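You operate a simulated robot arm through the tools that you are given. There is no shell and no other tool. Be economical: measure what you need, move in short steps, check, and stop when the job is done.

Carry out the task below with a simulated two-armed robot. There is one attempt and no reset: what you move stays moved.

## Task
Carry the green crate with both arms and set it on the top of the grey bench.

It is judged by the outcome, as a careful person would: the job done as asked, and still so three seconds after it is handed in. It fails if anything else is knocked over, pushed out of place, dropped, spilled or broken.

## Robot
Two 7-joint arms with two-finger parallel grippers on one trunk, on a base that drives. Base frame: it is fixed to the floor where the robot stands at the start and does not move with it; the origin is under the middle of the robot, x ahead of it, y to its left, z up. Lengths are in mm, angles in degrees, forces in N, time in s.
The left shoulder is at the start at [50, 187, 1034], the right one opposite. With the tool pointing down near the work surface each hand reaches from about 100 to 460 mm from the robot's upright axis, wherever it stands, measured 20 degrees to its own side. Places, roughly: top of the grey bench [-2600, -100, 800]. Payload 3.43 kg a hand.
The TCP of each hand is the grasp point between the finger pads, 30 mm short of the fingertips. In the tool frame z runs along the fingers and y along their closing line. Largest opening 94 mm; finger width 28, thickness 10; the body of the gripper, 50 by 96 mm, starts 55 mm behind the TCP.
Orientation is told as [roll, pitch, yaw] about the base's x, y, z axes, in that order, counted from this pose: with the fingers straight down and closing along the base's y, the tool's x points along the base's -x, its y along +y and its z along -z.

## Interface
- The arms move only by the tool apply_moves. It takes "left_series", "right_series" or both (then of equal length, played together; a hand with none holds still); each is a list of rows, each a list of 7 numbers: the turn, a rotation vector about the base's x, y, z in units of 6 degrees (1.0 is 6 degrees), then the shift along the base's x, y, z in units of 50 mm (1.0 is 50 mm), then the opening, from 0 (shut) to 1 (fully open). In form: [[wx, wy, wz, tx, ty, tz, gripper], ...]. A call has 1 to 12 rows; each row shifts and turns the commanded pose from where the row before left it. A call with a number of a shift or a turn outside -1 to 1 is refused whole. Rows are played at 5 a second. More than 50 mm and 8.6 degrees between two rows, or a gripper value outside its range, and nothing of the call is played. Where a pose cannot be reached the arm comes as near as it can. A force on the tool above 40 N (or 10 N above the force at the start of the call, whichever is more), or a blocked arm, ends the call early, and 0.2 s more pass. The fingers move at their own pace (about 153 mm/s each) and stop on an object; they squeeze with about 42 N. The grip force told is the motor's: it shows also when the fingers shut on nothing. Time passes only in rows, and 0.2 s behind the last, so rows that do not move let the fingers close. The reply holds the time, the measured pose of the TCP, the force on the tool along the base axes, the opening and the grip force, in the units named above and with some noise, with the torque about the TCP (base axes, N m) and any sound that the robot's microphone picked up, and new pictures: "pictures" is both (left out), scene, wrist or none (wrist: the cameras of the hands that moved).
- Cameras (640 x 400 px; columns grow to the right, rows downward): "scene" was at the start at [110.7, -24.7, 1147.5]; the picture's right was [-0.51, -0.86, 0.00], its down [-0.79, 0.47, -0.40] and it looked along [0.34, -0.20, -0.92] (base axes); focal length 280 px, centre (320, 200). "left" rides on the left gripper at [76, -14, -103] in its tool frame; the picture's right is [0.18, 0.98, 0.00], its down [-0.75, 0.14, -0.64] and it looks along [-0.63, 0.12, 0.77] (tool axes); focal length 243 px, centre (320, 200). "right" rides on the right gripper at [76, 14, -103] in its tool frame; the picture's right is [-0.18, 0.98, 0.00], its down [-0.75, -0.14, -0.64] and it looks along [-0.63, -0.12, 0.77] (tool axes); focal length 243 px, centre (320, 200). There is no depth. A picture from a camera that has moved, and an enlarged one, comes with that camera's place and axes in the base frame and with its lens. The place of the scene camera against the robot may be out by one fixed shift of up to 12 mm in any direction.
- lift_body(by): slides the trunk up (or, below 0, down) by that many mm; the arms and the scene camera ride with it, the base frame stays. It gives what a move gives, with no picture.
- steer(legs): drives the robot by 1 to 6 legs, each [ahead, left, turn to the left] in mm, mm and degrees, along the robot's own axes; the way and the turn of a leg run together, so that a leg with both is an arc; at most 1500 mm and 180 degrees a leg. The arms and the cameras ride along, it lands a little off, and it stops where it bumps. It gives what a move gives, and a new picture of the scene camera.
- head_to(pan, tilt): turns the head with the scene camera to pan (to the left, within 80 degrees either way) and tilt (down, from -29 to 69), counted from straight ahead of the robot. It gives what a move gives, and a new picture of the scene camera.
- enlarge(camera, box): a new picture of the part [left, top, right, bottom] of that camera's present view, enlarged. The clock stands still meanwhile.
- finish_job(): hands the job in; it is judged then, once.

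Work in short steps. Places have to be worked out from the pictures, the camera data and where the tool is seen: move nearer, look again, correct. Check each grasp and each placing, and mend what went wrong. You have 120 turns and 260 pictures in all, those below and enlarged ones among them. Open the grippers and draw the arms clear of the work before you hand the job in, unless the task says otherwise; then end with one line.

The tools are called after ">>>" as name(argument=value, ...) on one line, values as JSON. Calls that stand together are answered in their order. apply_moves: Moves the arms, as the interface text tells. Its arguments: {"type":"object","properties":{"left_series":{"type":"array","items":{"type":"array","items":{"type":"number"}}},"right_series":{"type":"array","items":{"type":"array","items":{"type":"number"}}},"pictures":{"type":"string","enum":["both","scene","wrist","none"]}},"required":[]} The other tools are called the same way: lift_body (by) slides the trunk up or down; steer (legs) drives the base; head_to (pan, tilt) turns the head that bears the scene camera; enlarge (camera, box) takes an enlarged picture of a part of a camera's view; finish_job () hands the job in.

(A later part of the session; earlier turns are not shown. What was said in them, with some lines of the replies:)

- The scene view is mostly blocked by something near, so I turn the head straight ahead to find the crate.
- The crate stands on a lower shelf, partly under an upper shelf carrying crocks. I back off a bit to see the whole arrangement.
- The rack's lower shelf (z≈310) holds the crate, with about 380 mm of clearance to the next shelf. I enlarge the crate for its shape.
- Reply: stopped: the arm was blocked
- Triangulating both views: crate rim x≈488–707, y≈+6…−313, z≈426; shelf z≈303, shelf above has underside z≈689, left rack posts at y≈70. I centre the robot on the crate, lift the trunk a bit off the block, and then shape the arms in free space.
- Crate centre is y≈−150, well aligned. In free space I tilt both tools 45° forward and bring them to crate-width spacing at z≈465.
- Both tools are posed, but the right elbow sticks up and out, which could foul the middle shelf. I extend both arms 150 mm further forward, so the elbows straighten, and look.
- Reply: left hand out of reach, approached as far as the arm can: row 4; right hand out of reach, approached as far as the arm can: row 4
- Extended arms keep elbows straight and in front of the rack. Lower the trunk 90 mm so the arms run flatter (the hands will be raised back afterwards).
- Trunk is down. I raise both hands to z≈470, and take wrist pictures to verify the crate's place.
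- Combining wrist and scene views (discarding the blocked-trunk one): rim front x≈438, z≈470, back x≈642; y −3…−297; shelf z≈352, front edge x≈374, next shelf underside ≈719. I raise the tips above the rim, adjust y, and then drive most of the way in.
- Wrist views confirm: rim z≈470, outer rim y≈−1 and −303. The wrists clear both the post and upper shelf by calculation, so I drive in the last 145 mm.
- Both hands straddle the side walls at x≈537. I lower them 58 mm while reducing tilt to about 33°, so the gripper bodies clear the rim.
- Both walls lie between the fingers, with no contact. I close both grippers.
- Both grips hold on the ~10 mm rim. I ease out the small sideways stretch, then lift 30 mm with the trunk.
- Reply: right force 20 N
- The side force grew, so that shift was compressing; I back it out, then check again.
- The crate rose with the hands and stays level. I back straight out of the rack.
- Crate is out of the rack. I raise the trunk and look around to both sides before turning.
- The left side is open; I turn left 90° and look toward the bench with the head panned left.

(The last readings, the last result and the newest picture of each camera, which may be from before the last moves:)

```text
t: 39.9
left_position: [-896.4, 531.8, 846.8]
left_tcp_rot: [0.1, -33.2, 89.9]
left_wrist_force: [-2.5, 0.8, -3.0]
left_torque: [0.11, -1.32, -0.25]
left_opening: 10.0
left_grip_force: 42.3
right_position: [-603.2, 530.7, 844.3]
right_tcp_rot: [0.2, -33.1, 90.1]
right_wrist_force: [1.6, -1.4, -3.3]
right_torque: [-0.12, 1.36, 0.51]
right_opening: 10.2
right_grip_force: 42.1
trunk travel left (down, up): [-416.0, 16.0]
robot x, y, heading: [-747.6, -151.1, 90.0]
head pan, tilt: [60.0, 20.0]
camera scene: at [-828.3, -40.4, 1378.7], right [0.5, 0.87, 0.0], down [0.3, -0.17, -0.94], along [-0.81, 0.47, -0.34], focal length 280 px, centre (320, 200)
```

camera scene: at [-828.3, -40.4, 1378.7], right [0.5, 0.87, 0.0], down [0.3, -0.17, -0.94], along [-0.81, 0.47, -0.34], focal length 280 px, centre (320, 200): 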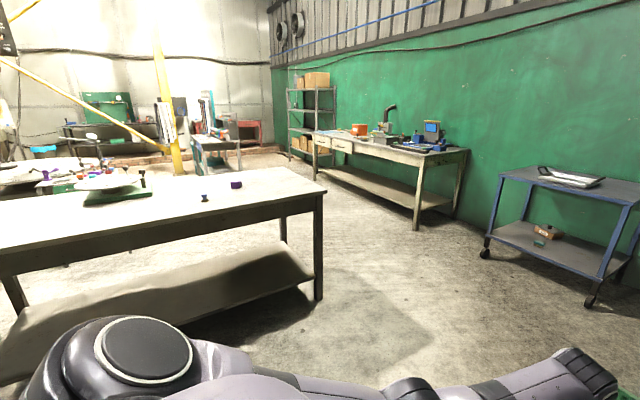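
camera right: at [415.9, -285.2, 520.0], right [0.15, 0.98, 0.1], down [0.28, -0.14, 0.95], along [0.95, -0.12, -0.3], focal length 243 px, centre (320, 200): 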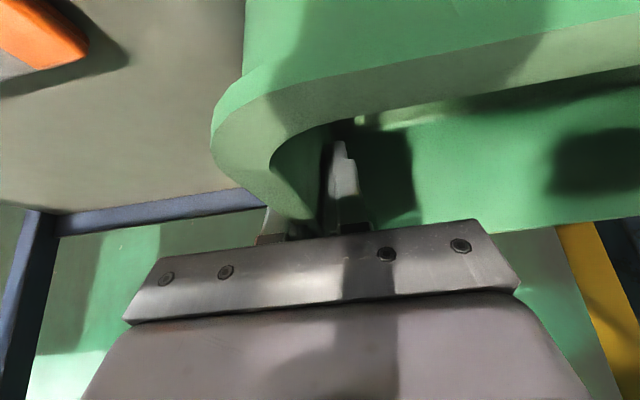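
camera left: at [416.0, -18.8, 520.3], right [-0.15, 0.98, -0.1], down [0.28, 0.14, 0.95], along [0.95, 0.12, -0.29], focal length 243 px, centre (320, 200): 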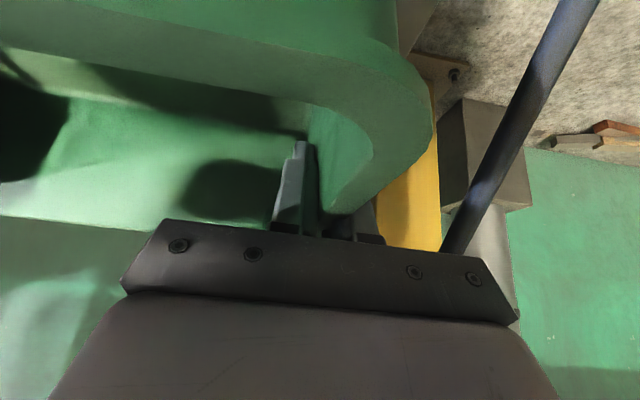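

The bench's near edge is around x≈−2290. I turn the remaining 90° and look straight at it.

>>> steer(legs=[[0, 0, 90]])

>>> head_to(pan=0, tilt=22)

```text
t: 44.1
left_position: [-1430.0, -306.4, 846.5]
left_tcp_rot: [0.2, -33.3, -179.5]
left_wrist_force: [-0.5, -2.3, -2.0]
left_torque: [1.3, 0.05, -0.28]
left_opening: 10.1
left_grip_force: 42.0
right_position: [-1433.6, -13.2, 845.7]
right_tcp_rot: [0.0, -33.1, -179.2]
right_wrist_force: [0.6, 2.4, -1.3]
right_torque: [-1.36, -0.08, 0.5]
right_opening: 10.0
right_grip_force: 41.9
trunk travel left (down, up): [-416.0, 16.0]
robot x, y, heading: [-749.5, -153.6, -179.3]
head pan, tilt: [60.0, 20.0]
camera scene: at [-851.8, -228.0, 1378.7], right [-0.87, 0.49, 0.0], down [0.17, 0.3, -0.94], along [-0.46, -0.82, -0.34], focal length 280 px, centre (320, 200)
```

scene: 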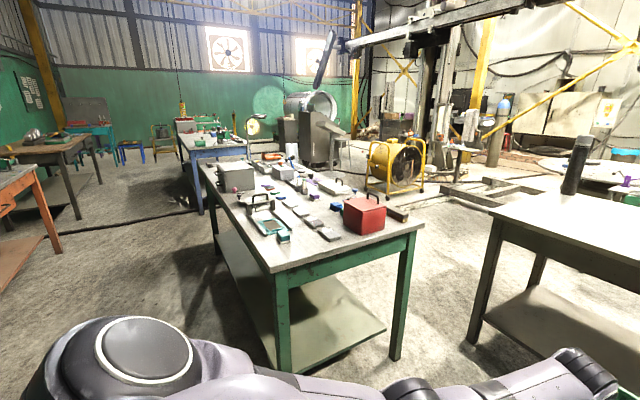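

```text
t: 45.4
left_position: [-1430.4, -306.9, 846.5]
left_tcp_rot: [0.2, -33.3, -179.4]
left_wrist_force: [-1.4, -2.2, -2.0]
left_torque: [1.33, 0.02, -0.26]
left_opening: 9.8
left_grip_force: 42.0
right_position: [-1433.6, -13.4, 843.5]
right_tcp_rot: [0.1, -33.0, -179.3]
right_wrist_force: [1.3, 2.6, -2.1]
right_torque: [-1.32, -0.02, 0.56]
right_opening: 9.9
right_grip_force: 42.1
trunk travel left (down, up): [-416.0, 16.0]
robot x, y, heading: [-746.2, -150.3, -179.0]
head pan, tilt: [0.0, 22.0]
camera scene: at [-899.2, -148.0, 1375.5], right [-0.01, 1.0, 0.0], down [0.38, 0.01, -0.93], along [-0.93, -0.01, -0.38], focal length 280 px, centre (320, 200)
```

scene: 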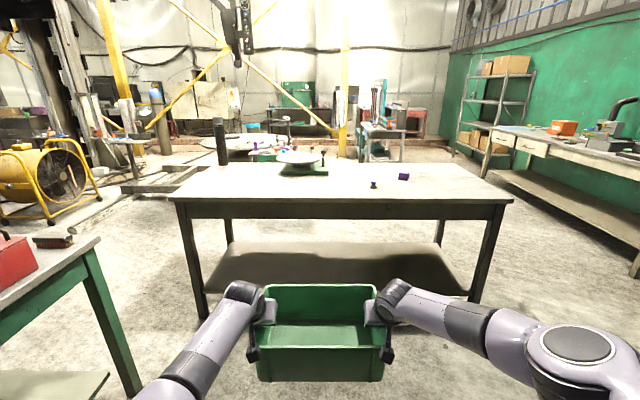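

The grey bench is straight ahead with a few items on it. I enlarge its top to find free space.

>>> enlarge(camera="scene", box=[160, 100, 520, 325])

```text
1.78 times, centred on (340, 212) of scene
camera zoom: at [-899.2, -148.0, 1375.5], right [-0.01, 1.0, 0.0], down [0.38, 0.01, -0.93], along [-0.93, -0.01, -0.38], focal length 498 px, centre (284, 178)
```

zoom: 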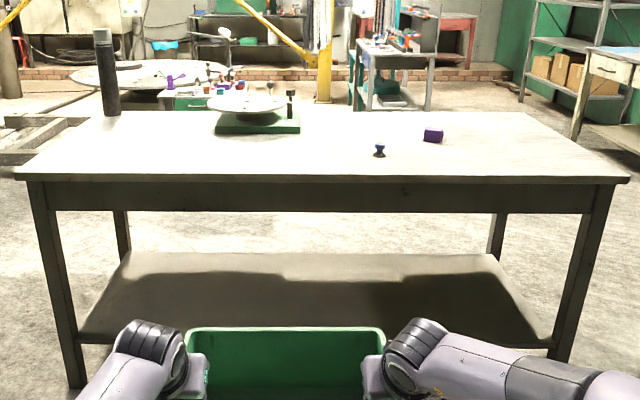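

Bench top: near edge x≈−2307, free area roughly y −900…+100, x −2320…−2750. I raise the crate (trunk +16, arms +95 in small synchronous steps) so its bottom clears 800.

>>> lift_body(by=16)

>>> apply_moves(left_series=[[0, 0, 0, 0, 0, 0.38, 0], [0, 0, 0, 0, 0, 0.38, 0], [0, 0, 0, 0, 0, 0.38, 0], [0, 0, 0, 0, 0, 0.38, 0], [0, 0, 0, 0, 0, 0.38, 0], [0, 0, 0, 0, 0, 0, 0]], right_series=[[0, 0, 0, 0, 0, 0.4, 0], [0, 0, 0, 0, 0, 0.4, 0], [0, 0, 0, 0, 0, 0.4, 0], [0, 0, 0, 0, 0, 0.4, 0], [0, 0, 0, 0, 0, 0.4, 0], [0, 0, 0, 0, 0, 0, 0]], pictures="scene")

```text
t: 46.0
left_position: [-1430.7, -307.3, 862.8]
left_tcp_rot: [0.1, -33.1, -179.4]
left_wrist_force: [-1.8, -2.1, -2.9]
left_torque: [1.27, -0.01, -0.28]
left_opening: 9.8
left_grip_force: 42.2
right_position: [-1433.1, -12.9, 859.7]
right_tcp_rot: [0.1, -33.2, -179.4]
right_wrist_force: [0.5, 1.1, -2.0]
right_torque: [-1.33, 0.0, 0.51]
right_opening: 9.8
right_grip_force: 41.9
trunk travel left (down, up): [-432.0, 0.0]
robot x, y, heading: [-745.6, -152.0, -179.2]
head pan, tilt: [0.0, 22.0]
```

```text
t: 47.4
left_position: [-1430.1, -307.3, 958.0]
left_tcp_rot: [0.3, -33.3, -179.5]
left_wrist_force: [-2.6, -4.2, -1.3]
left_torque: [1.36, 0.05, -0.3]
left_opening: 10.8
left_grip_force: 42.3
right_position: [-1434.1, -13.1, 960.4]
right_tcp_rot: [0.2, -33.1, -179.4]
right_wrist_force: [1.2, 4.2, -1.8]
right_torque: [-1.28, -0.08, 0.81]
right_opening: 9.6
right_grip_force: 42.4
trunk travel left (down, up): [-432.0, 0.0]
robot x, y, heading: [-750.1, -149.4, -179.1]
head pan, tilt: [0.0, 22.0]
camera scene: at [-899.3, -147.9, 1391.3], right [-0.01, 1.0, 0.0], down [0.38, 0.01, -0.93], along [-0.93, -0.01, -0.38], focal length 280 px, centre (320, 200)
```

scene: 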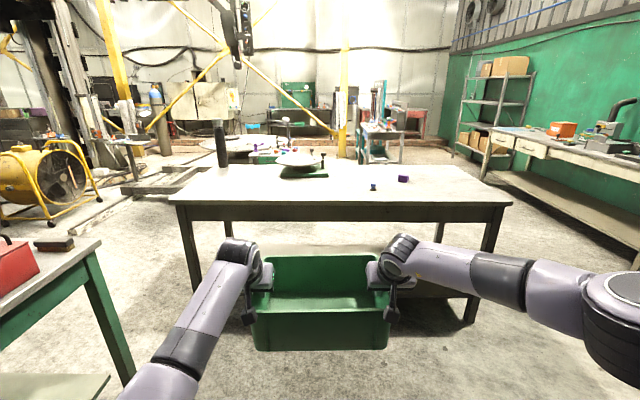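

Crate bottom is now at ≈865. I drive toward the bench, shifting 80 mm left, stopping short for a check.

>>> steer(legs=[[680, 80, -0.8]])

>>> enlarge(camera="left", box=[0, 0, 640, 400])

```text
t: 51.3
left_position: [-2127.2, -367.7, 957.5]
left_tcp_rot: [0.3, -33.3, 179.0]
left_wrist_force: [-1.3, -16.1, -3.2]
left_torque: [1.41, -0.14, -0.44]
left_opening: 10.6
left_grip_force: 41.7
right_position: [-2123.5, -74.2, 960.6]
right_tcp_rot: [0.1, -33.0, 179.0]
right_wrist_force: [2.0, 17.0, -2.1]
right_torque: [-1.34, 0.08, 0.91]
right_opening: 9.6
right_grip_force: 42.0
trunk travel left (down, up): [-432.0, 0.0]
robot x, y, heading: [-1442.7, -232.1, 179.0]
head pan, tilt: [0.0, 22.0]
camera scene: at [-1592.5, -223.2, 1391.2], right [0.01, 1.0, 0.0], down [0.38, -0.01, -0.93], along [-0.93, 0.01, -0.38], focal length 280 px, centre (320, 200)
```

scene: 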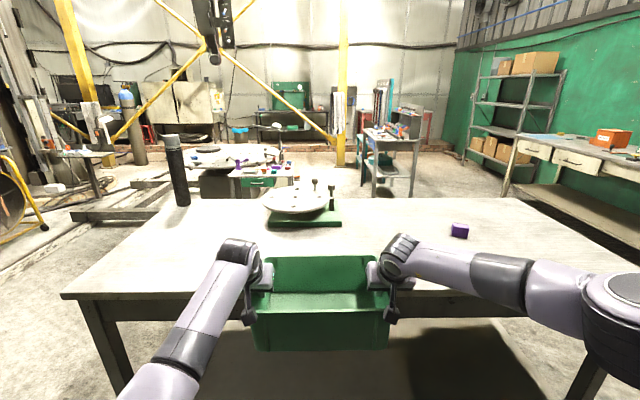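

```text
1.00 times, centred on (320, 200) of left (not enlarged: the box is as wide or as high as the picture)
camera zoom: at [-2008.9, -355.3, 1000.7], right [0.14, -0.99, -0.1], down [-0.28, -0.13, 0.95], along [-0.95, -0.11, -0.3], focal length 243 px, centre (320, 200)
```

zoom: 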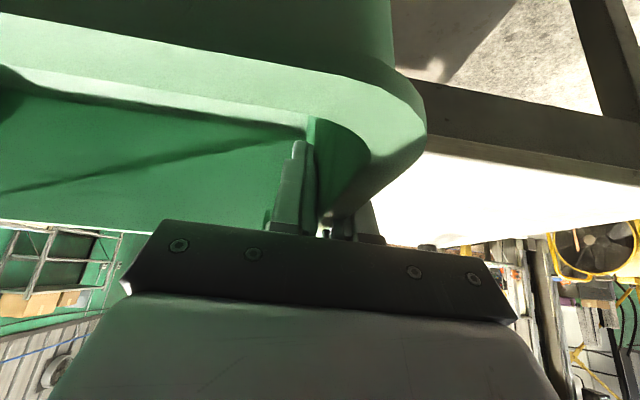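

Bench top fits z≈795–800, near edge x≈−2326; crate bottom is ~65 mm above it. I relax the lateral squeeze and drive 345 mm forward.

>>> apply_moves(left_series=[[0, 0, 0, 0, -0.04, 0.03, 0], [0, 0, 0, 0, 0, 0, 0]], right_series=[[0, 0, 0, 0, 0.04, -0.03, 0], [0, 0, 0, 0, 0, 0, 0]], pictures="none")

>>> steer(legs=[[345, 0, 0]])

>>> enlarge(camera="left", box=[0, 0, 640, 400])

>>> enlarge(camera="right", box=[0, 0, 640, 400])

```text
t: 51.9
left_position: [-2128.2, -368.1, 958.5]
left_tcp_rot: [0.1, -33.1, 179.1]
left_wrist_force: [-0.1, 5.9, -2.3]
left_torque: [1.27, -0.1, -0.18]
left_opening: 10.2
left_grip_force: 42.0
right_position: [-2122.4, -74.2, 959.6]
right_tcp_rot: [0.2, -33.1, 179.0]
right_wrist_force: [0.2, -6.1, -1.9]
right_torque: [-1.26, 0.03, 0.37]
right_opening: 9.3
right_grip_force: 42.3
trunk travel left (down, up): [-432.0, 0.0]
robot x, y, heading: [-1442.8, -226.7, 179.2]
head pan, tilt: [0.0, 22.0]
```

```text
t: 54.1
left_position: [-2468.5, -364.0, 959.0]
left_tcp_rot: [-0.2, -33.1, 179.2]
left_wrist_force: [-1.6, 16.0, -2.4]
left_torque: [1.17, 0.18, -0.02]
left_opening: 10.0
left_grip_force: 41.8
right_position: [-2463.3, -69.8, 958.3]
right_tcp_rot: [0.2, -33.0, 179.3]
right_wrist_force: [0.6, -16.7, -2.3]
right_torque: [-1.13, -0.2, 0.34]
right_opening: 9.6
right_grip_force: 41.9
trunk travel left (down, up): [-432.0, 0.0]
robot x, y, heading: [-1784.4, -229.4, 179.0]
head pan, tilt: [0.0, 22.0]
camera scene: at [-1933.6, -218.8, 1391.2], right [0.01, 1.0, 0.0], down [0.38, 0.0, -0.93], along [-0.93, 0.01, -0.38], focal length 280 px, centre (320, 200)
```

scene: 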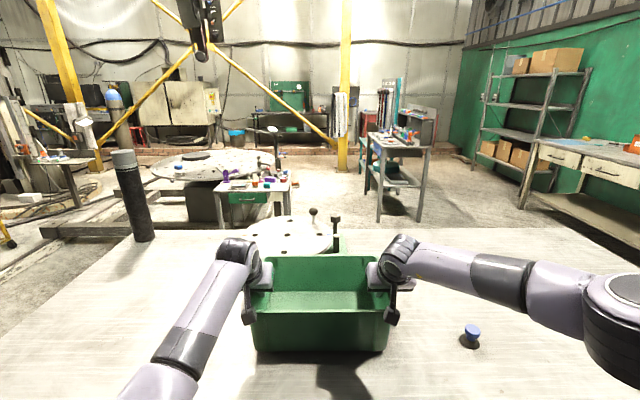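

```text
1.00 times, centred on (320, 200) of left (not enlarged: the box is as wide or as high as the picture)
camera zoom: at [-2349.6, -352.1, 1002.2], right [0.14, -0.98, -0.1], down [-0.28, -0.14, 0.95], along [-0.95, -0.1, -0.3], focal length 243 px, centre (320, 200)
```

zoom: 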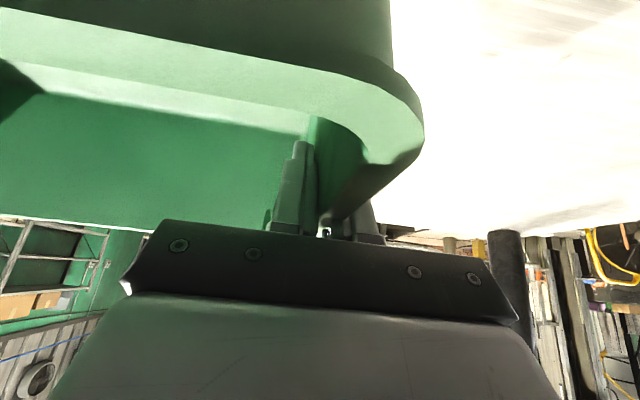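

```text
1.00 times, centred on (320, 200) of right (not enlarged: the box is as wide or as high as the picture)
camera zoom: at [-2345.0, -86.6, 1004.1], right [-0.17, -0.98, 0.1], down [-0.28, 0.15, 0.95], along [-0.95, 0.13, -0.3], focal length 243 px, centre (320, 200)
```

zoom: 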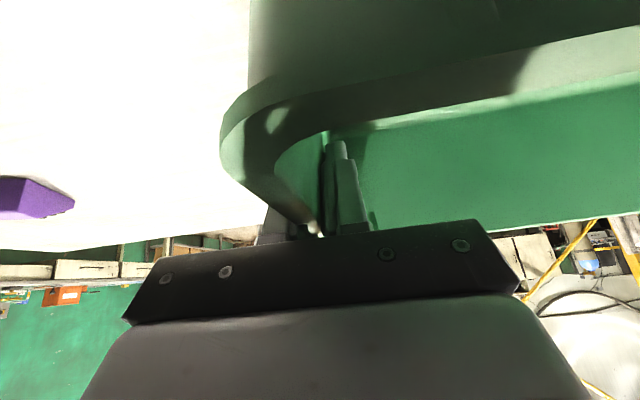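

The crate is above free bench surface; the blue knob is at y≈174, well clear. I drive 45 mm further for edge margin, ease the stretch, and start lowering with the trunk.

>>> steer(legs=[[45, 0, 0]])

>>> apply_moves(left_series=[[0, 0, 0, 0, 0.025, 0, 0], [0, 0, 0, 0, 0, 0, 0]], right_series=[[0, 0, 0, 0, -0.025, 0, 0], [0, 0, 0, 0, 0, 0, 0]], pictures="none")

>>> lift_body(by=-45)

>>> enlarge(camera="scene", box=[160, 200, 480, 400])

```text
t: 55.0
left_position: [-2509.4, -363.5, 957.9]
left_tcp_rot: [0.0, -32.9, 179.2]
left_wrist_force: [19.5, 0.2, -9.2]
left_torque: [1.1, -0.63, 0.4]
left_opening: 10.5
left_grip_force: 42.0
right_position: [-2504.7, -67.6, 960.8]
right_tcp_rot: [0.3, -33.1, 179.2]
right_wrist_force: [16.8, 8.9, -3.3]
right_torque: [-0.93, -0.62, 1.79]
right_opening: 10.9
right_grip_force: 41.8
trunk travel left (down, up): [-432.0, 0.0]
robot x, y, heading: [-1828.7, -228.1, 179.3]
head pan, tilt: [0.0, 22.0]
camera scene: at [-1973.9, -217.4, 1391.6], right [0.01, 1.0, 0.0], down [0.37, -0.01, -0.93], along [-0.93, 0.01, -0.37], focal length 280 px, centre (320, 200)
```

scene: 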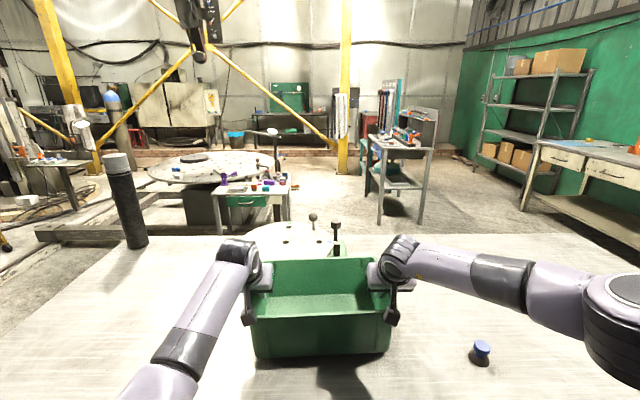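

```text
t: 55.6
left_position: [-2508.9, -364.6, 957.5]
left_tcp_rot: [0.0, -32.6, 179.4]
left_wrist_force: [10.2, -10.0, -1.6]
left_torque: [1.2, 0.04, 0.4]
left_opening: 10.3
left_grip_force: 42.1
right_position: [-2505.4, -68.2, 958.1]
right_tcp_rot: [0.0, -32.9, 179.2]
right_wrist_force: [11.0, 8.8, -3.2]
right_torque: [-0.97, -0.23, 1.81]
right_opening: 11.1
right_grip_force: 41.8
trunk travel left (down, up): [-432.0, 0.0]
robot x, y, heading: [-1829.1, -225.1, 179.4]
head pan, tilt: [0.0, 22.0]
```

```text
t: 56.3
left_position: [-2509.5, -362.3, 939.0]
left_tcp_rot: [0.0, -35.1, 179.6]
left_wrist_force: [26.8, -4.5, 16.4]
left_torque: [0.45, -0.38, 1.05]
left_opening: 9.9
left_grip_force: 42.0
right_position: [-2506.1, -69.4, 938.7]
right_tcp_rot: [0.5, -34.8, 178.9]
right_wrist_force: [20.7, 8.2, 16.6]
right_torque: [-1.13, -0.85, 2.06]
right_opening: 11.1
right_grip_force: 42.0
trunk travel left (down, up): [-393.0, 39.0]
robot x, y, heading: [-1825.0, -225.2, 179.6]
head pan, tilt: [0.0, 22.0]
stopped: the force on the tool passed its limit at 66 N (the readings are from after the stop); the commanded pose is now the measured one
```

```text
2.00 times, centred on (320, 300) of scene
camera zoom: at [-1966.5, -217.5, 1353.3], right [0.01, 1.0, 0.0], down [0.37, -0.01, -0.93], along [-0.93, 0.01, -0.37], focal length 561 px, centre (320, 0)
```

zoom: 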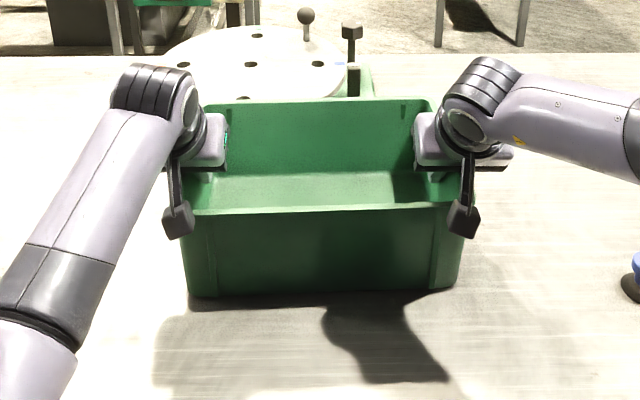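

The drive in pressed the crate against something ahead (+x force ~20 N) and lowering then met resistance – likely the turntable/scale is nearer than judged. I raise back at once and retreat 80 mm.

>>> lift_body(by=39)

>>> steer(legs=[[-80, 0, 0]])

>>> enlarge(camera="scene", box=[160, 180, 480, 380])

```text
t: 57.1
left_position: [-2512.0, -363.3, 970.5]
left_tcp_rot: [0.1, -34.1, 179.4]
left_wrist_force: [24.8, -3.7, -7.1]
left_torque: [0.79, -0.57, 0.65]
left_opening: 10.4
left_grip_force: 42.5
right_position: [-2510.3, -68.1, 972.0]
right_tcp_rot: [0.5, -34.4, 179.1]
right_wrist_force: [17.3, 6.0, -1.7]
right_torque: [-1.05, -0.9, 1.98]
right_opening: 11.1
right_grip_force: 42.1
trunk travel left (down, up): [-432.0, 0.0]
robot x, y, heading: [-1827.4, -227.7, 179.4]
head pan, tilt: [0.0, 22.0]
```

```text
t: 58.2
left_position: [-2436.4, -364.8, 971.8]
left_tcp_rot: [0.0, -34.7, 179.3]
left_wrist_force: [-9.5, -2.2, -4.4]
left_torque: [0.27, -0.61, 1.03]
left_opening: 9.9
left_grip_force: 41.9
right_position: [-2431.7, -71.6, 971.1]
right_tcp_rot: [0.5, -34.3, 179.0]
right_wrist_force: [9.5, 2.2, 0.7]
right_torque: [-1.07, 0.65, 1.81]
right_opening: 11.1
right_grip_force: 42.8
trunk travel left (down, up): [-432.0, 0.0]
robot x, y, heading: [-1745.9, -227.2, 179.4]
head pan, tilt: [0.0, 22.0]
camera scene: at [-1895.8, -219.2, 1391.4], right [0.01, 1.0, 0.0], down [0.37, 0.0, -0.93], along [-0.93, 0.01, -0.37], focal length 280 px, centre (320, 200)
```

scene: 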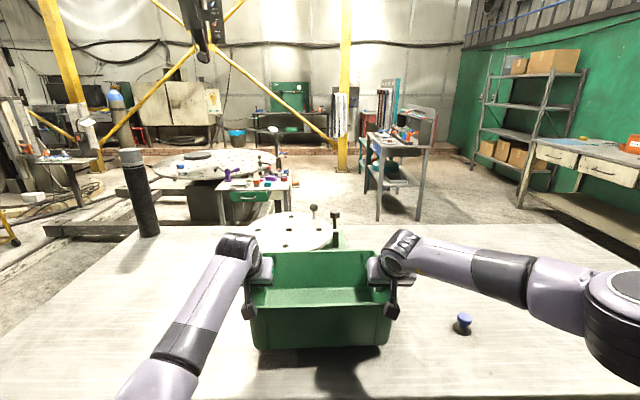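

```text
2.00 times, centred on (320, 280) of scene
camera zoom: at [-1895.8, -219.2, 1391.4], right [0.01, 1.0, 0.0], down [0.37, 0.0, -0.93], along [-0.93, 0.01, -0.37], focal length 561 px, centre (320, 40)
```

zoom: 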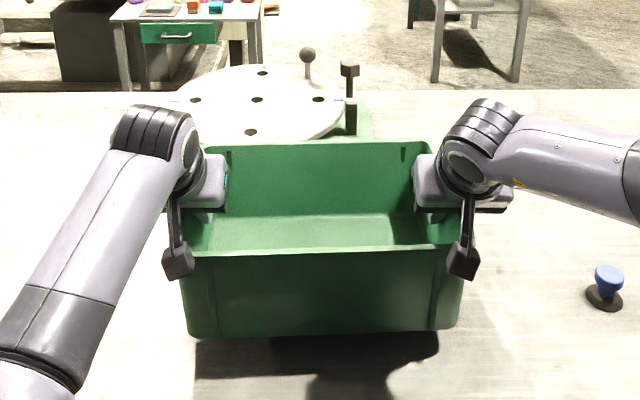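

The retreat freed it (net x force zero). Re-triangulating the knob gives bench top z≈828, so the turntable's disc front is nearer than I thought; here the crate has clearance ahead and is inside the near edge. I ease the twist and lower gently.

>>> apply_moves(left_series=[[0, 0, 0, -0.03, 0, 0, 0], [0, 0, 0, 0, 0, 0, 0]], right_series=[[0, 0, 0, 0.03, 0, 0, 0], [0, 0, 0, 0, 0, 0, 0]], pictures="wrist")

>>> lift_body(by=-25)

```text
t: 58.8
left_position: [-2436.9, -364.2, 970.2]
left_tcp_rot: [-0.2, -34.5, 179.3]
left_wrist_force: [-6.7, -1.6, -3.1]
left_torque: [0.93, -0.8, 0.6]
left_opening: 10.0
left_grip_force: 42.2
right_position: [-2430.7, -71.4, 968.9]
right_tcp_rot: [0.6, -34.2, 179.1]
right_wrist_force: [8.2, 1.1, -0.9]
right_torque: [-1.19, 0.81, 1.61]
right_opening: 10.8
right_grip_force: 41.7
trunk travel left (down, up): [-432.0, 0.0]
robot x, y, heading: [-1747.1, -226.1, 179.4]
head pan, tilt: [0.0, 22.0]
camera right: at [-2311.1, -87.5, 1012.7], right [-0.16, -0.98, 0.11], down [-0.26, 0.15, 0.95], along [-0.95, 0.13, -0.28], focal length 243 px, centre (320, 200)
camera left: at [-2317.9, -352.6, 1011.2], right [0.14, -0.98, -0.11], down [-0.26, -0.14, 0.96], along [-0.96, -0.11, -0.27], focal length 243 px, centre (320, 200)
```

right: 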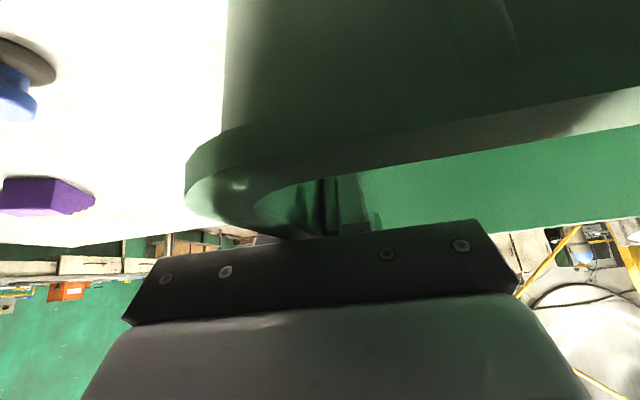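
left: 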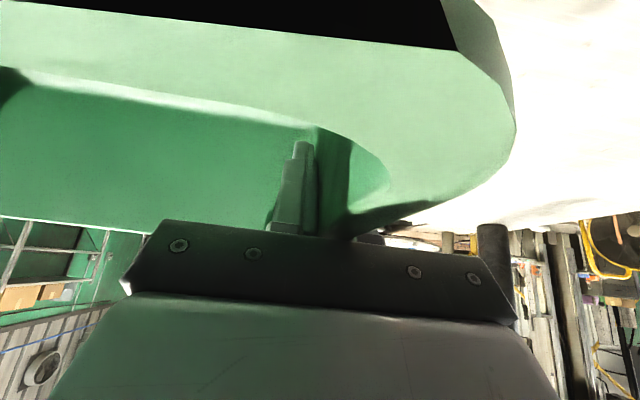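

```text
t: 59.5
left_position: [-2437.6, -364.5, 946.7]
left_tcp_rot: [0.0, -34.6, 179.2]
left_wrist_force: [-7.3, 1.0, -3.7]
left_torque: [0.77, -0.44, 0.63]
left_opening: 9.7
left_grip_force: 42.7
right_position: [-2431.4, -71.0, 946.3]
right_tcp_rot: [0.5, -34.2, 179.0]
right_wrist_force: [7.2, -0.9, -0.3]
right_torque: [-1.14, 0.53, 1.61]
right_opening: 10.6
right_grip_force: 42.2
trunk travel left (down, up): [-407.0, 25.0]
robot x, y, heading: [-1745.7, -223.5, 179.3]
head pan, tilt: [0.0, 22.0]
```

The crate slid back ~20 mm in the grips when it bumped. Before setting down I look steeply down to verify the bench's near edge against the crate.

>>> head_to(pan=0, tilt=45)

```text
t: 60.4
left_position: [-2438.1, -364.8, 946.6]
left_tcp_rot: [-0.1, -34.6, 179.2]
left_wrist_force: [-7.9, 2.4, -3.2]
left_torque: [0.76, -0.1, 0.63]
left_opening: 9.9
left_grip_force: 41.7
right_position: [-2430.1, -69.7, 945.4]
right_tcp_rot: [0.5, -34.2, 179.0]
right_wrist_force: [7.1, -2.8, -1.8]
right_torque: [-1.08, 0.15, 1.59]
right_opening: 11.0
right_grip_force: 42.2
trunk travel left (down, up): [-407.0, 25.0]
robot x, y, heading: [-1748.1, -223.9, 179.3]
head pan, tilt: [0.0, 45.0]
camera scene: at [-1885.2, -219.3, 1330.9], right [0.01, 1.0, 0.0], down [0.71, -0.01, -0.71], along [-0.71, 0.01, -0.71], focal length 280 px, centre (320, 200)
```

scene: 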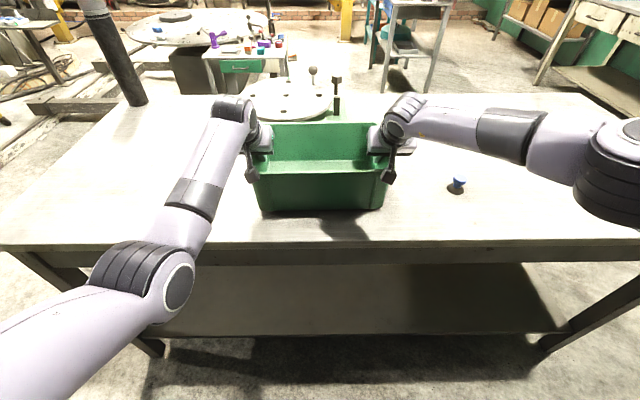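

With z≈828 the views agree: bench edge x≈−2248, crate's near bottom edge x≈−2328, so ~80 mm margin. Lower in small steps until contact.

>>> lift_body(by=-12)

>>> lift_body(by=-5)

>>> enlarge(camera="scene", box=[200, 90, 460, 252])

```text
t: 61.0
left_position: [-2437.4, -364.2, 939.3]
left_tcp_rot: [-0.1, -35.3, 179.2]
left_wrist_force: [-11.1, 1.5, 4.8]
left_torque: [0.85, 0.95, 0.6]
left_opening: 9.9
left_grip_force: 42.2
right_position: [-2431.5, -70.0, 939.7]
right_tcp_rot: [0.6, -34.8, 178.9]
right_wrist_force: [8.4, -2.3, 17.9]
right_torque: [-1.08, 1.0, 1.62]
right_opening: 11.0
right_grip_force: 42.0
trunk travel left (down, up): [-395.0, 37.0]
robot x, y, heading: [-1746.5, -226.4, 179.3]
head pan, tilt: [0.0, 45.0]
```

```text
t: 61.5
left_position: [-2437.6, -364.7, 939.3]
left_tcp_rot: [-0.1, -35.6, 179.4]
left_wrist_force: [-15.3, 2.3, 26.8]
left_torque: [0.87, -2.48, 0.51]
left_opening: 9.9
left_grip_force: 42.2
right_position: [-2430.3, -71.3, 940.0]
right_tcp_rot: [0.7, -35.2, 178.7]
right_wrist_force: [-0.7, -1.9, 35.8]
right_torque: [-0.96, -2.28, 1.81]
right_opening: 10.7
right_grip_force: 41.9
trunk travel left (down, up): [-390.0, 42.0]
robot x, y, heading: [-1747.6, -225.8, 179.5]
head pan, tilt: [0.0, 45.0]
```

```text
2.46 times, centred on (330, 171) of scene
camera zoom: at [-1879.9, -219.6, 1315.2], right [0.01, 1.0, 0.0], down [0.7, -0.01, -0.71], along [-0.71, 0.01, -0.7], focal length 690 px, centre (295, 271)
```

zoom: 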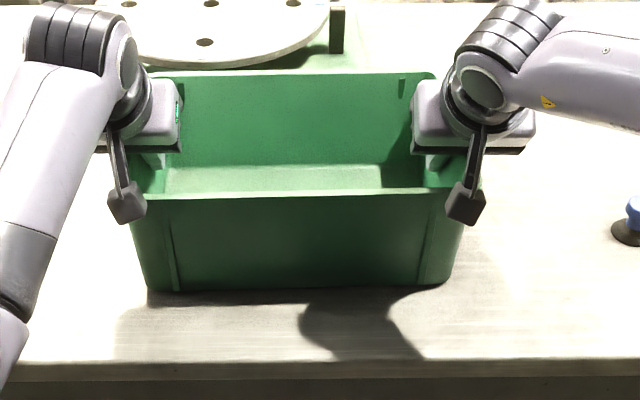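

Contact: both hands read upward force at TCP z≈940, crate standing on the bench. I relieve the press by 4 mm of trunk, and view both wrists before releasing.

>>> lift_body(by=5)

>>> enlarge(camera="left", box=[0, 0, 640, 400])

>>> enlarge(camera="right", box=[0, 0, 640, 400])

```text
t: 62.1
left_position: [-2435.4, -364.3, 938.8]
left_tcp_rot: [-0.1, -35.4, 179.2]
left_wrist_force: [-7.0, 1.6, 16.4]
left_torque: [0.92, 0.52, 0.5]
left_opening: 10.1
left_grip_force: 41.6
right_position: [-2429.5, -71.1, 937.9]
right_tcp_rot: [0.7, -34.9, 178.8]
right_wrist_force: [-5.0, -3.0, 21.3]
right_torque: [-1.09, 0.41, 1.52]
right_opening: 10.6
right_grip_force: 41.8
trunk travel left (down, up): [-395.0, 37.0]
robot x, y, heading: [-1750.4, -226.7, 179.3]
head pan, tilt: [0.0, 45.0]
```

```text
1.00 times, centred on (320, 200) of left (not enlarged: the box is as wide or as high as the picture)
camera zoom: at [-2316.2, -352.5, 978.7], right [0.14, -0.98, -0.11], down [-0.25, -0.14, 0.96], along [-0.96, -0.11, -0.26], focal length 243 px, centre (320, 200)
```

zoom: 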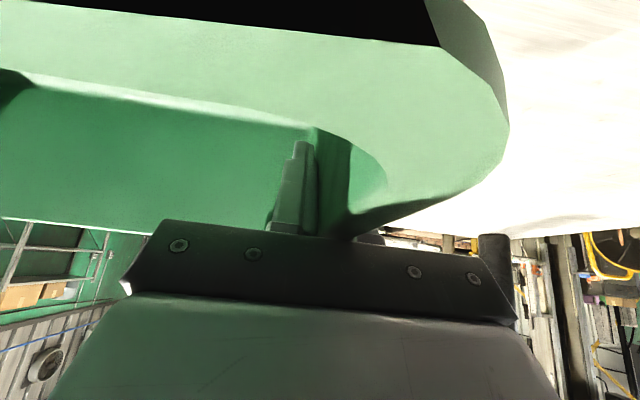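

```text
1.00 times, centred on (320, 200) of right (not enlarged: the box is as wide or as high as the picture)
camera zoom: at [-2310.2, -87.2, 980.6], right [-0.16, -0.98, 0.11], down [-0.25, 0.15, 0.96], along [-0.95, 0.13, -0.27], focal length 243 px, centre (320, 200)
```

zoom: 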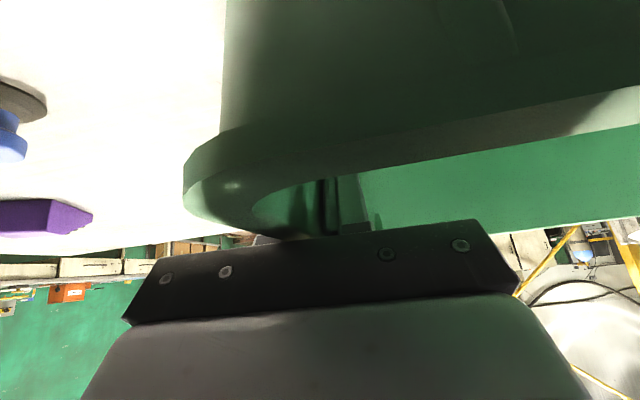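

The rim is level (near and far rims both fit z≈963). I relieve the remaining press slightly and open both grippers.

>>> lift_body(by=3)

>>> apply_moves(left_series=[[0, 0, 0, 0, 0, 0, 0.3], [0, 0, 0, 0, 0, 0, 0.55], [0, 0, 0, 0, 0, 0, 0.55]], right_series=[[0, 0, 0, 0, 0, 0, 0.3], [0, 0, 0, 0, 0, 0, 0.55], [0, 0, 0, 0, 0, 0, 0.55]])

```text
t: 62.6
left_position: [-2435.6, -364.9, 939.1]
left_tcp_rot: [-0.1, -35.0, 179.4]
left_wrist_force: [-8.8, 2.0, 9.4]
left_torque: [1.0, 0.84, 0.45]
left_opening: 10.1
left_grip_force: 42.3
right_position: [-2428.9, -71.8, 939.5]
right_tcp_rot: [0.6, -34.5, 179.0]
right_wrist_force: [0.2, -2.2, 14.1]
right_torque: [-1.11, 0.62, 1.54]
right_opening: 10.8
right_grip_force: 41.6
trunk travel left (down, up): [-398.0, 34.0]
robot x, y, heading: [-1749.1, -227.7, 179.0]
head pan, tilt: [0.0, 45.0]
```

```text
t: 63.4
left_position: [-2435.7, -365.8, 938.5]
left_tcp_rot: [0.0, -34.7, 179.3]
left_wrist_force: [-0.7, 2.1, 13.5]
left_torque: [-0.04, -0.72, 0.12]
left_opening: 51.4
left_grip_force: 0.0
right_position: [-2429.5, -69.5, 938.6]
right_tcp_rot: [0.4, -34.3, 179.0]
right_wrist_force: [-2.2, -4.5, 13.5]
right_torque: [0.14, -0.8, -0.29]
right_opening: 51.6
right_grip_force: 0.1
trunk travel left (down, up): [-398.0, 34.0]
robot x, y, heading: [-1742.6, -223.1, 179.4]
head pan, tilt: [0.0, 45.0]
camera scene: at [-1882.0, -219.7, 1322.3], right [0.01, 1.0, 0.0], down [0.71, -0.01, -0.71], along [-0.71, 0.01, -0.71], focal length 280 px, centre (320, 200)
camera right: at [-2309.4, -87.1, 981.0], right [-0.17, -0.98, 0.11], down [-0.26, 0.15, 0.95], along [-0.95, 0.13, -0.28], focal length 243 px, centre (320, 200)
camera left: at [-2315.6, -352.7, 979.3], right [0.14, -0.98, -0.11], down [-0.26, -0.14, 0.96], along [-0.96, -0.11, -0.27], focal length 243 px, centre (320, 200)
```

scene: 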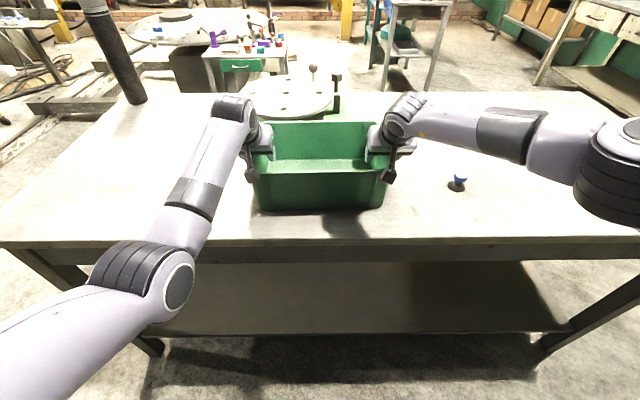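
right: 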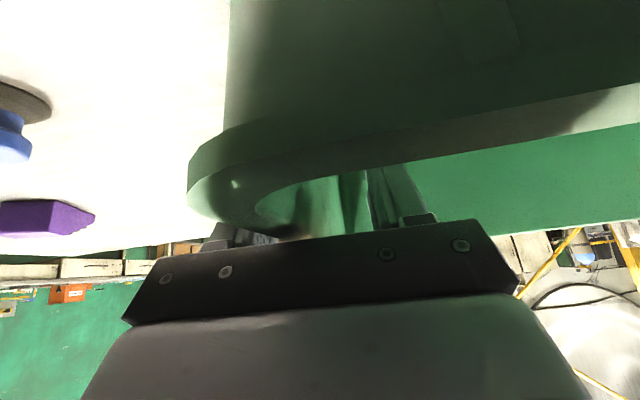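
left: 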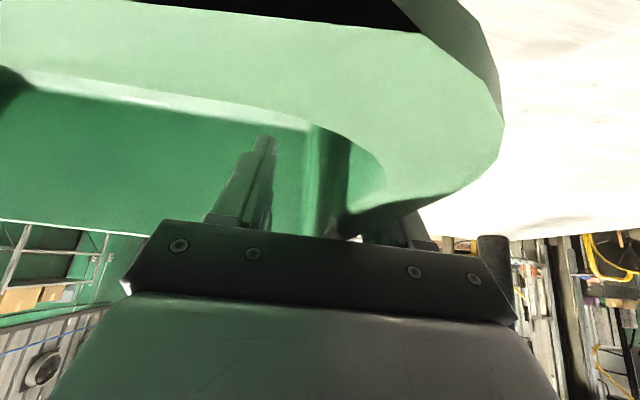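

Fingers are free; the remaining 13 N each is the palms touching the rim, which the bench carries. I raise straight up with the trunk.

>>> lift_body(by=34)

>>> apply_moves(left_series=[[0, 0, 0, 0, 0, 0.5, 0.55], [0, 0, 0, 0, 0, 0.5, 0.55], [0, 0, 0, 0, 0, 0.5, 0.55], [0, 0, 0, 0, 0, 0.5, 0.55]], right_series=[[0, 0, 0, 0, 0, 0.5, 0.55], [0, 0, 0, 0, 0, 0.5, 0.55], [0, 0, 0, 0, 0, 0.5, 0.55], [0, 0, 0, 0, 0, 0.5, 0.55]])

```text
t: 64.2
left_position: [-2437.1, -365.5, 969.8]
left_tcp_rot: [-0.1, -34.5, 179.3]
left_wrist_force: [-0.3, -0.1, -0.4]
left_torque: [0.02, 0.0, -0.01]
left_opening: 51.6
left_grip_force: 0.1
right_position: [-2431.3, -69.9, 970.6]
right_tcp_rot: [0.3, -34.2, 179.0]
right_wrist_force: [0.6, 0.1, 0.1]
right_torque: [0.02, 0.02, -0.02]
right_opening: 51.9
right_grip_force: 0.0
trunk travel left (down, up): [-432.0, 0.0]
robot x, y, heading: [-1747.3, -227.2, 179.4]
head pan, tilt: [0.0, 45.0]
```

```text
t: 65.2
left_position: [-2435.4, -363.5, 1069.8]
left_tcp_rot: [0.0, -34.7, 179.3]
left_wrist_force: [0.8, 0.2, 0.1]
left_torque: [0.01, -0.02, 0.0]
left_opening: 51.6
left_grip_force: 0.1
right_position: [-2430.1, -69.5, 1071.9]
right_tcp_rot: [0.6, -34.3, 179.0]
right_wrist_force: [0.5, -0.4, -0.5]
right_torque: [0.03, 0.01, 0.01]
right_opening: 51.9
right_grip_force: 0.1
trunk travel left (down, up): [-432.0, 0.0]
robot x, y, heading: [-1747.8, -224.2, 179.4]
head pan, tilt: [0.0, 45.0]
camera scene: at [-1884.2, -219.4, 1355.9], right [0.01, 1.0, 0.0], down [0.71, -0.01, -0.71], along [-0.71, 0.01, -0.71], focal length 280 px, centre (320, 200)
camera right: at [-2310.6, -86.1, 1114.7], right [-0.17, -0.98, 0.11], down [-0.26, 0.15, 0.95], along [-0.95, 0.13, -0.28], focal length 243 px, centre (320, 200)
camera left: at [-2315.8, -352.0, 1110.6], right [0.14, -0.98, -0.1], down [-0.26, -0.14, 0.96], along [-0.96, -0.11, -0.27], focal length 243 px, centre (320, 200)
```

scene: 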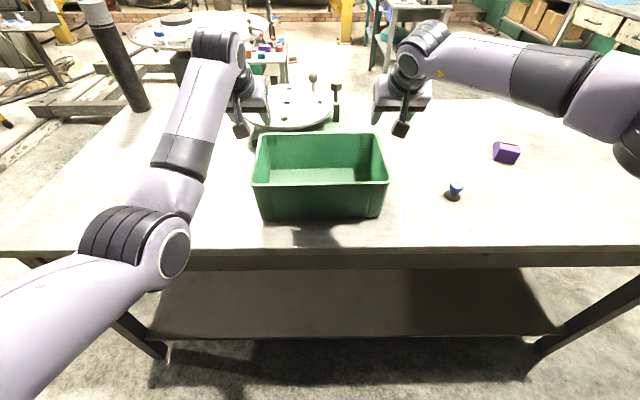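
right: 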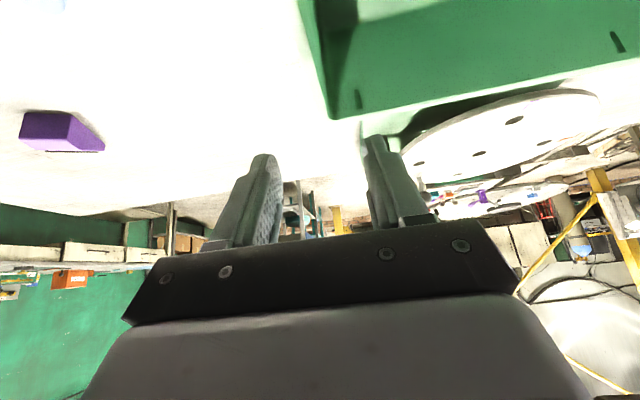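
left: 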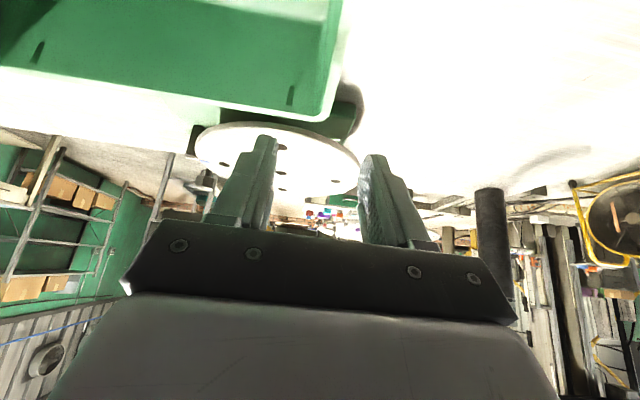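

Hands are clear and the crate stands. I back away and check that the crate sits flat and the turntable is undisturbed.

>>> steer(legs=[[-500, 0, 0]])

>>> head_to(pan=0, tilt=22)

>>> enlarge(camera="scene", box=[200, 150, 440, 300])

```text
t: 68.1
left_position: [-1933.3, -373.5, 1069.4]
left_tcp_rot: [0.0, -34.6, 179.6]
left_wrist_force: [0.3, -0.1, 0.4]
left_torque: [0.0, 0.02, -0.02]
left_opening: 51.6
left_grip_force: 0.1
right_position: [-1930.3, -78.8, 1071.0]
right_tcp_rot: [0.5, -34.3, 179.3]
right_wrist_force: [0.4, 0.2, 0.0]
right_torque: [-0.01, -0.02, -0.01]
right_opening: 51.3
right_grip_force: 0.1
trunk travel left (down, up): [-432.0, 0.0]
robot x, y, heading: [-1241.6, -229.2, 180.0]
head pan, tilt: [0.0, 45.0]
camera scene: at [-1382.8, -224.9, 1356.0], right [0.01, 1.0, 0.0], down [0.71, 0.0, -0.71], along [-0.71, 0.0, -0.71], focal length 280 px, centre (320, 200)
```

scene: 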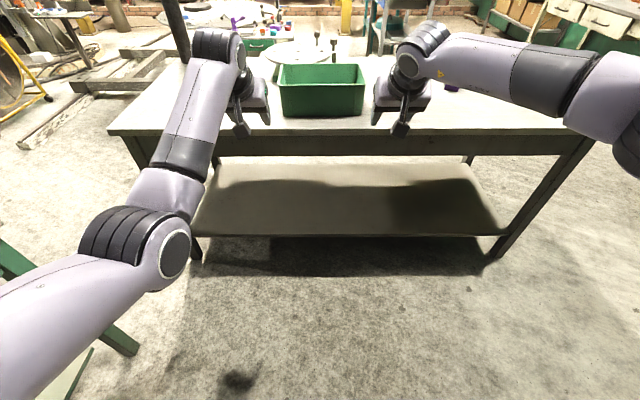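

```text
t: 69.0
left_position: [-1935.0, -374.4, 1068.8]
left_tcp_rot: [0.1, -34.7, 179.6]
left_wrist_force: [0.2, -0.8, -0.5]
left_torque: [0.01, 0.0, 0.01]
left_opening: 51.8
left_grip_force: 0.1
right_position: [-1930.2, -79.4, 1070.7]
right_tcp_rot: [0.5, -34.2, 179.3]
right_wrist_force: [1.4, -0.1, 0.2]
right_torque: [-0.02, 0.02, -0.02]
right_opening: 51.5
right_grip_force: 0.1
trunk travel left (down, up): [-432.0, 0.0]
robot x, y, heading: [-1247.8, -231.6, 179.7]
head pan, tilt: [0.0, 22.0]
camera scene: at [-1394.7, -224.8, 1391.3], right [0.01, 1.0, 0.0], down [0.38, 0.0, -0.93], along [-0.93, 0.01, -0.38], focal length 280 px, centre (320, 200)
```

scene: 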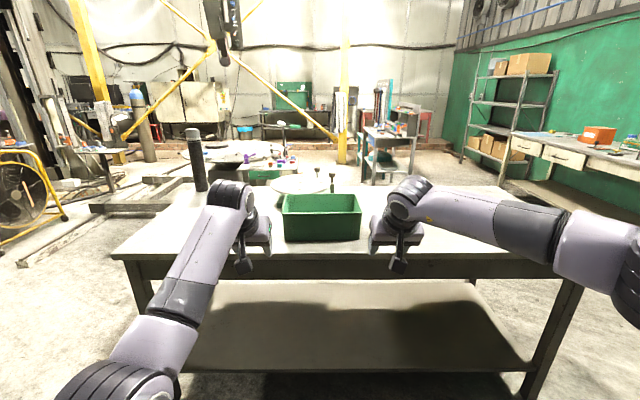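

```text
2.67 times, centred on (320, 225) of scene
camera zoom: at [-1394.7, -224.8, 1391.3], right [0.01, 1.0, 0.0], down [0.38, 0.0, -0.93], along [-0.93, 0.01, -0.38], focal length 748 px, centre (320, 133)
```

zoom: 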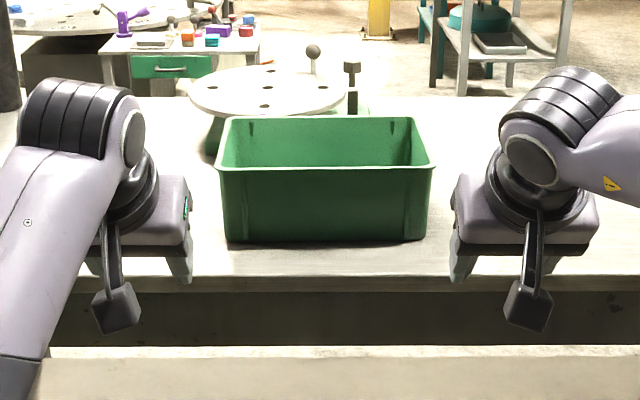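

The crate stands flat on the bench with margin to the edge and a clear gap to the turntable. The turntable, knob and purple block appear where they were, and the arms are clear, so I hand in.

>>> finish_job()

```text
The job is handed in.
```

The green crate is standing flat on top of the grey bench, about 80 mm in from the near edge, with both grippers open and drawn clear. On the first approach the crate was pressed against something ahead, most likely the turntable on the bench. I backed off and set it down nearer the edge; the before-and-after views show no clear shift of the turntable, within about 10–20 mm.
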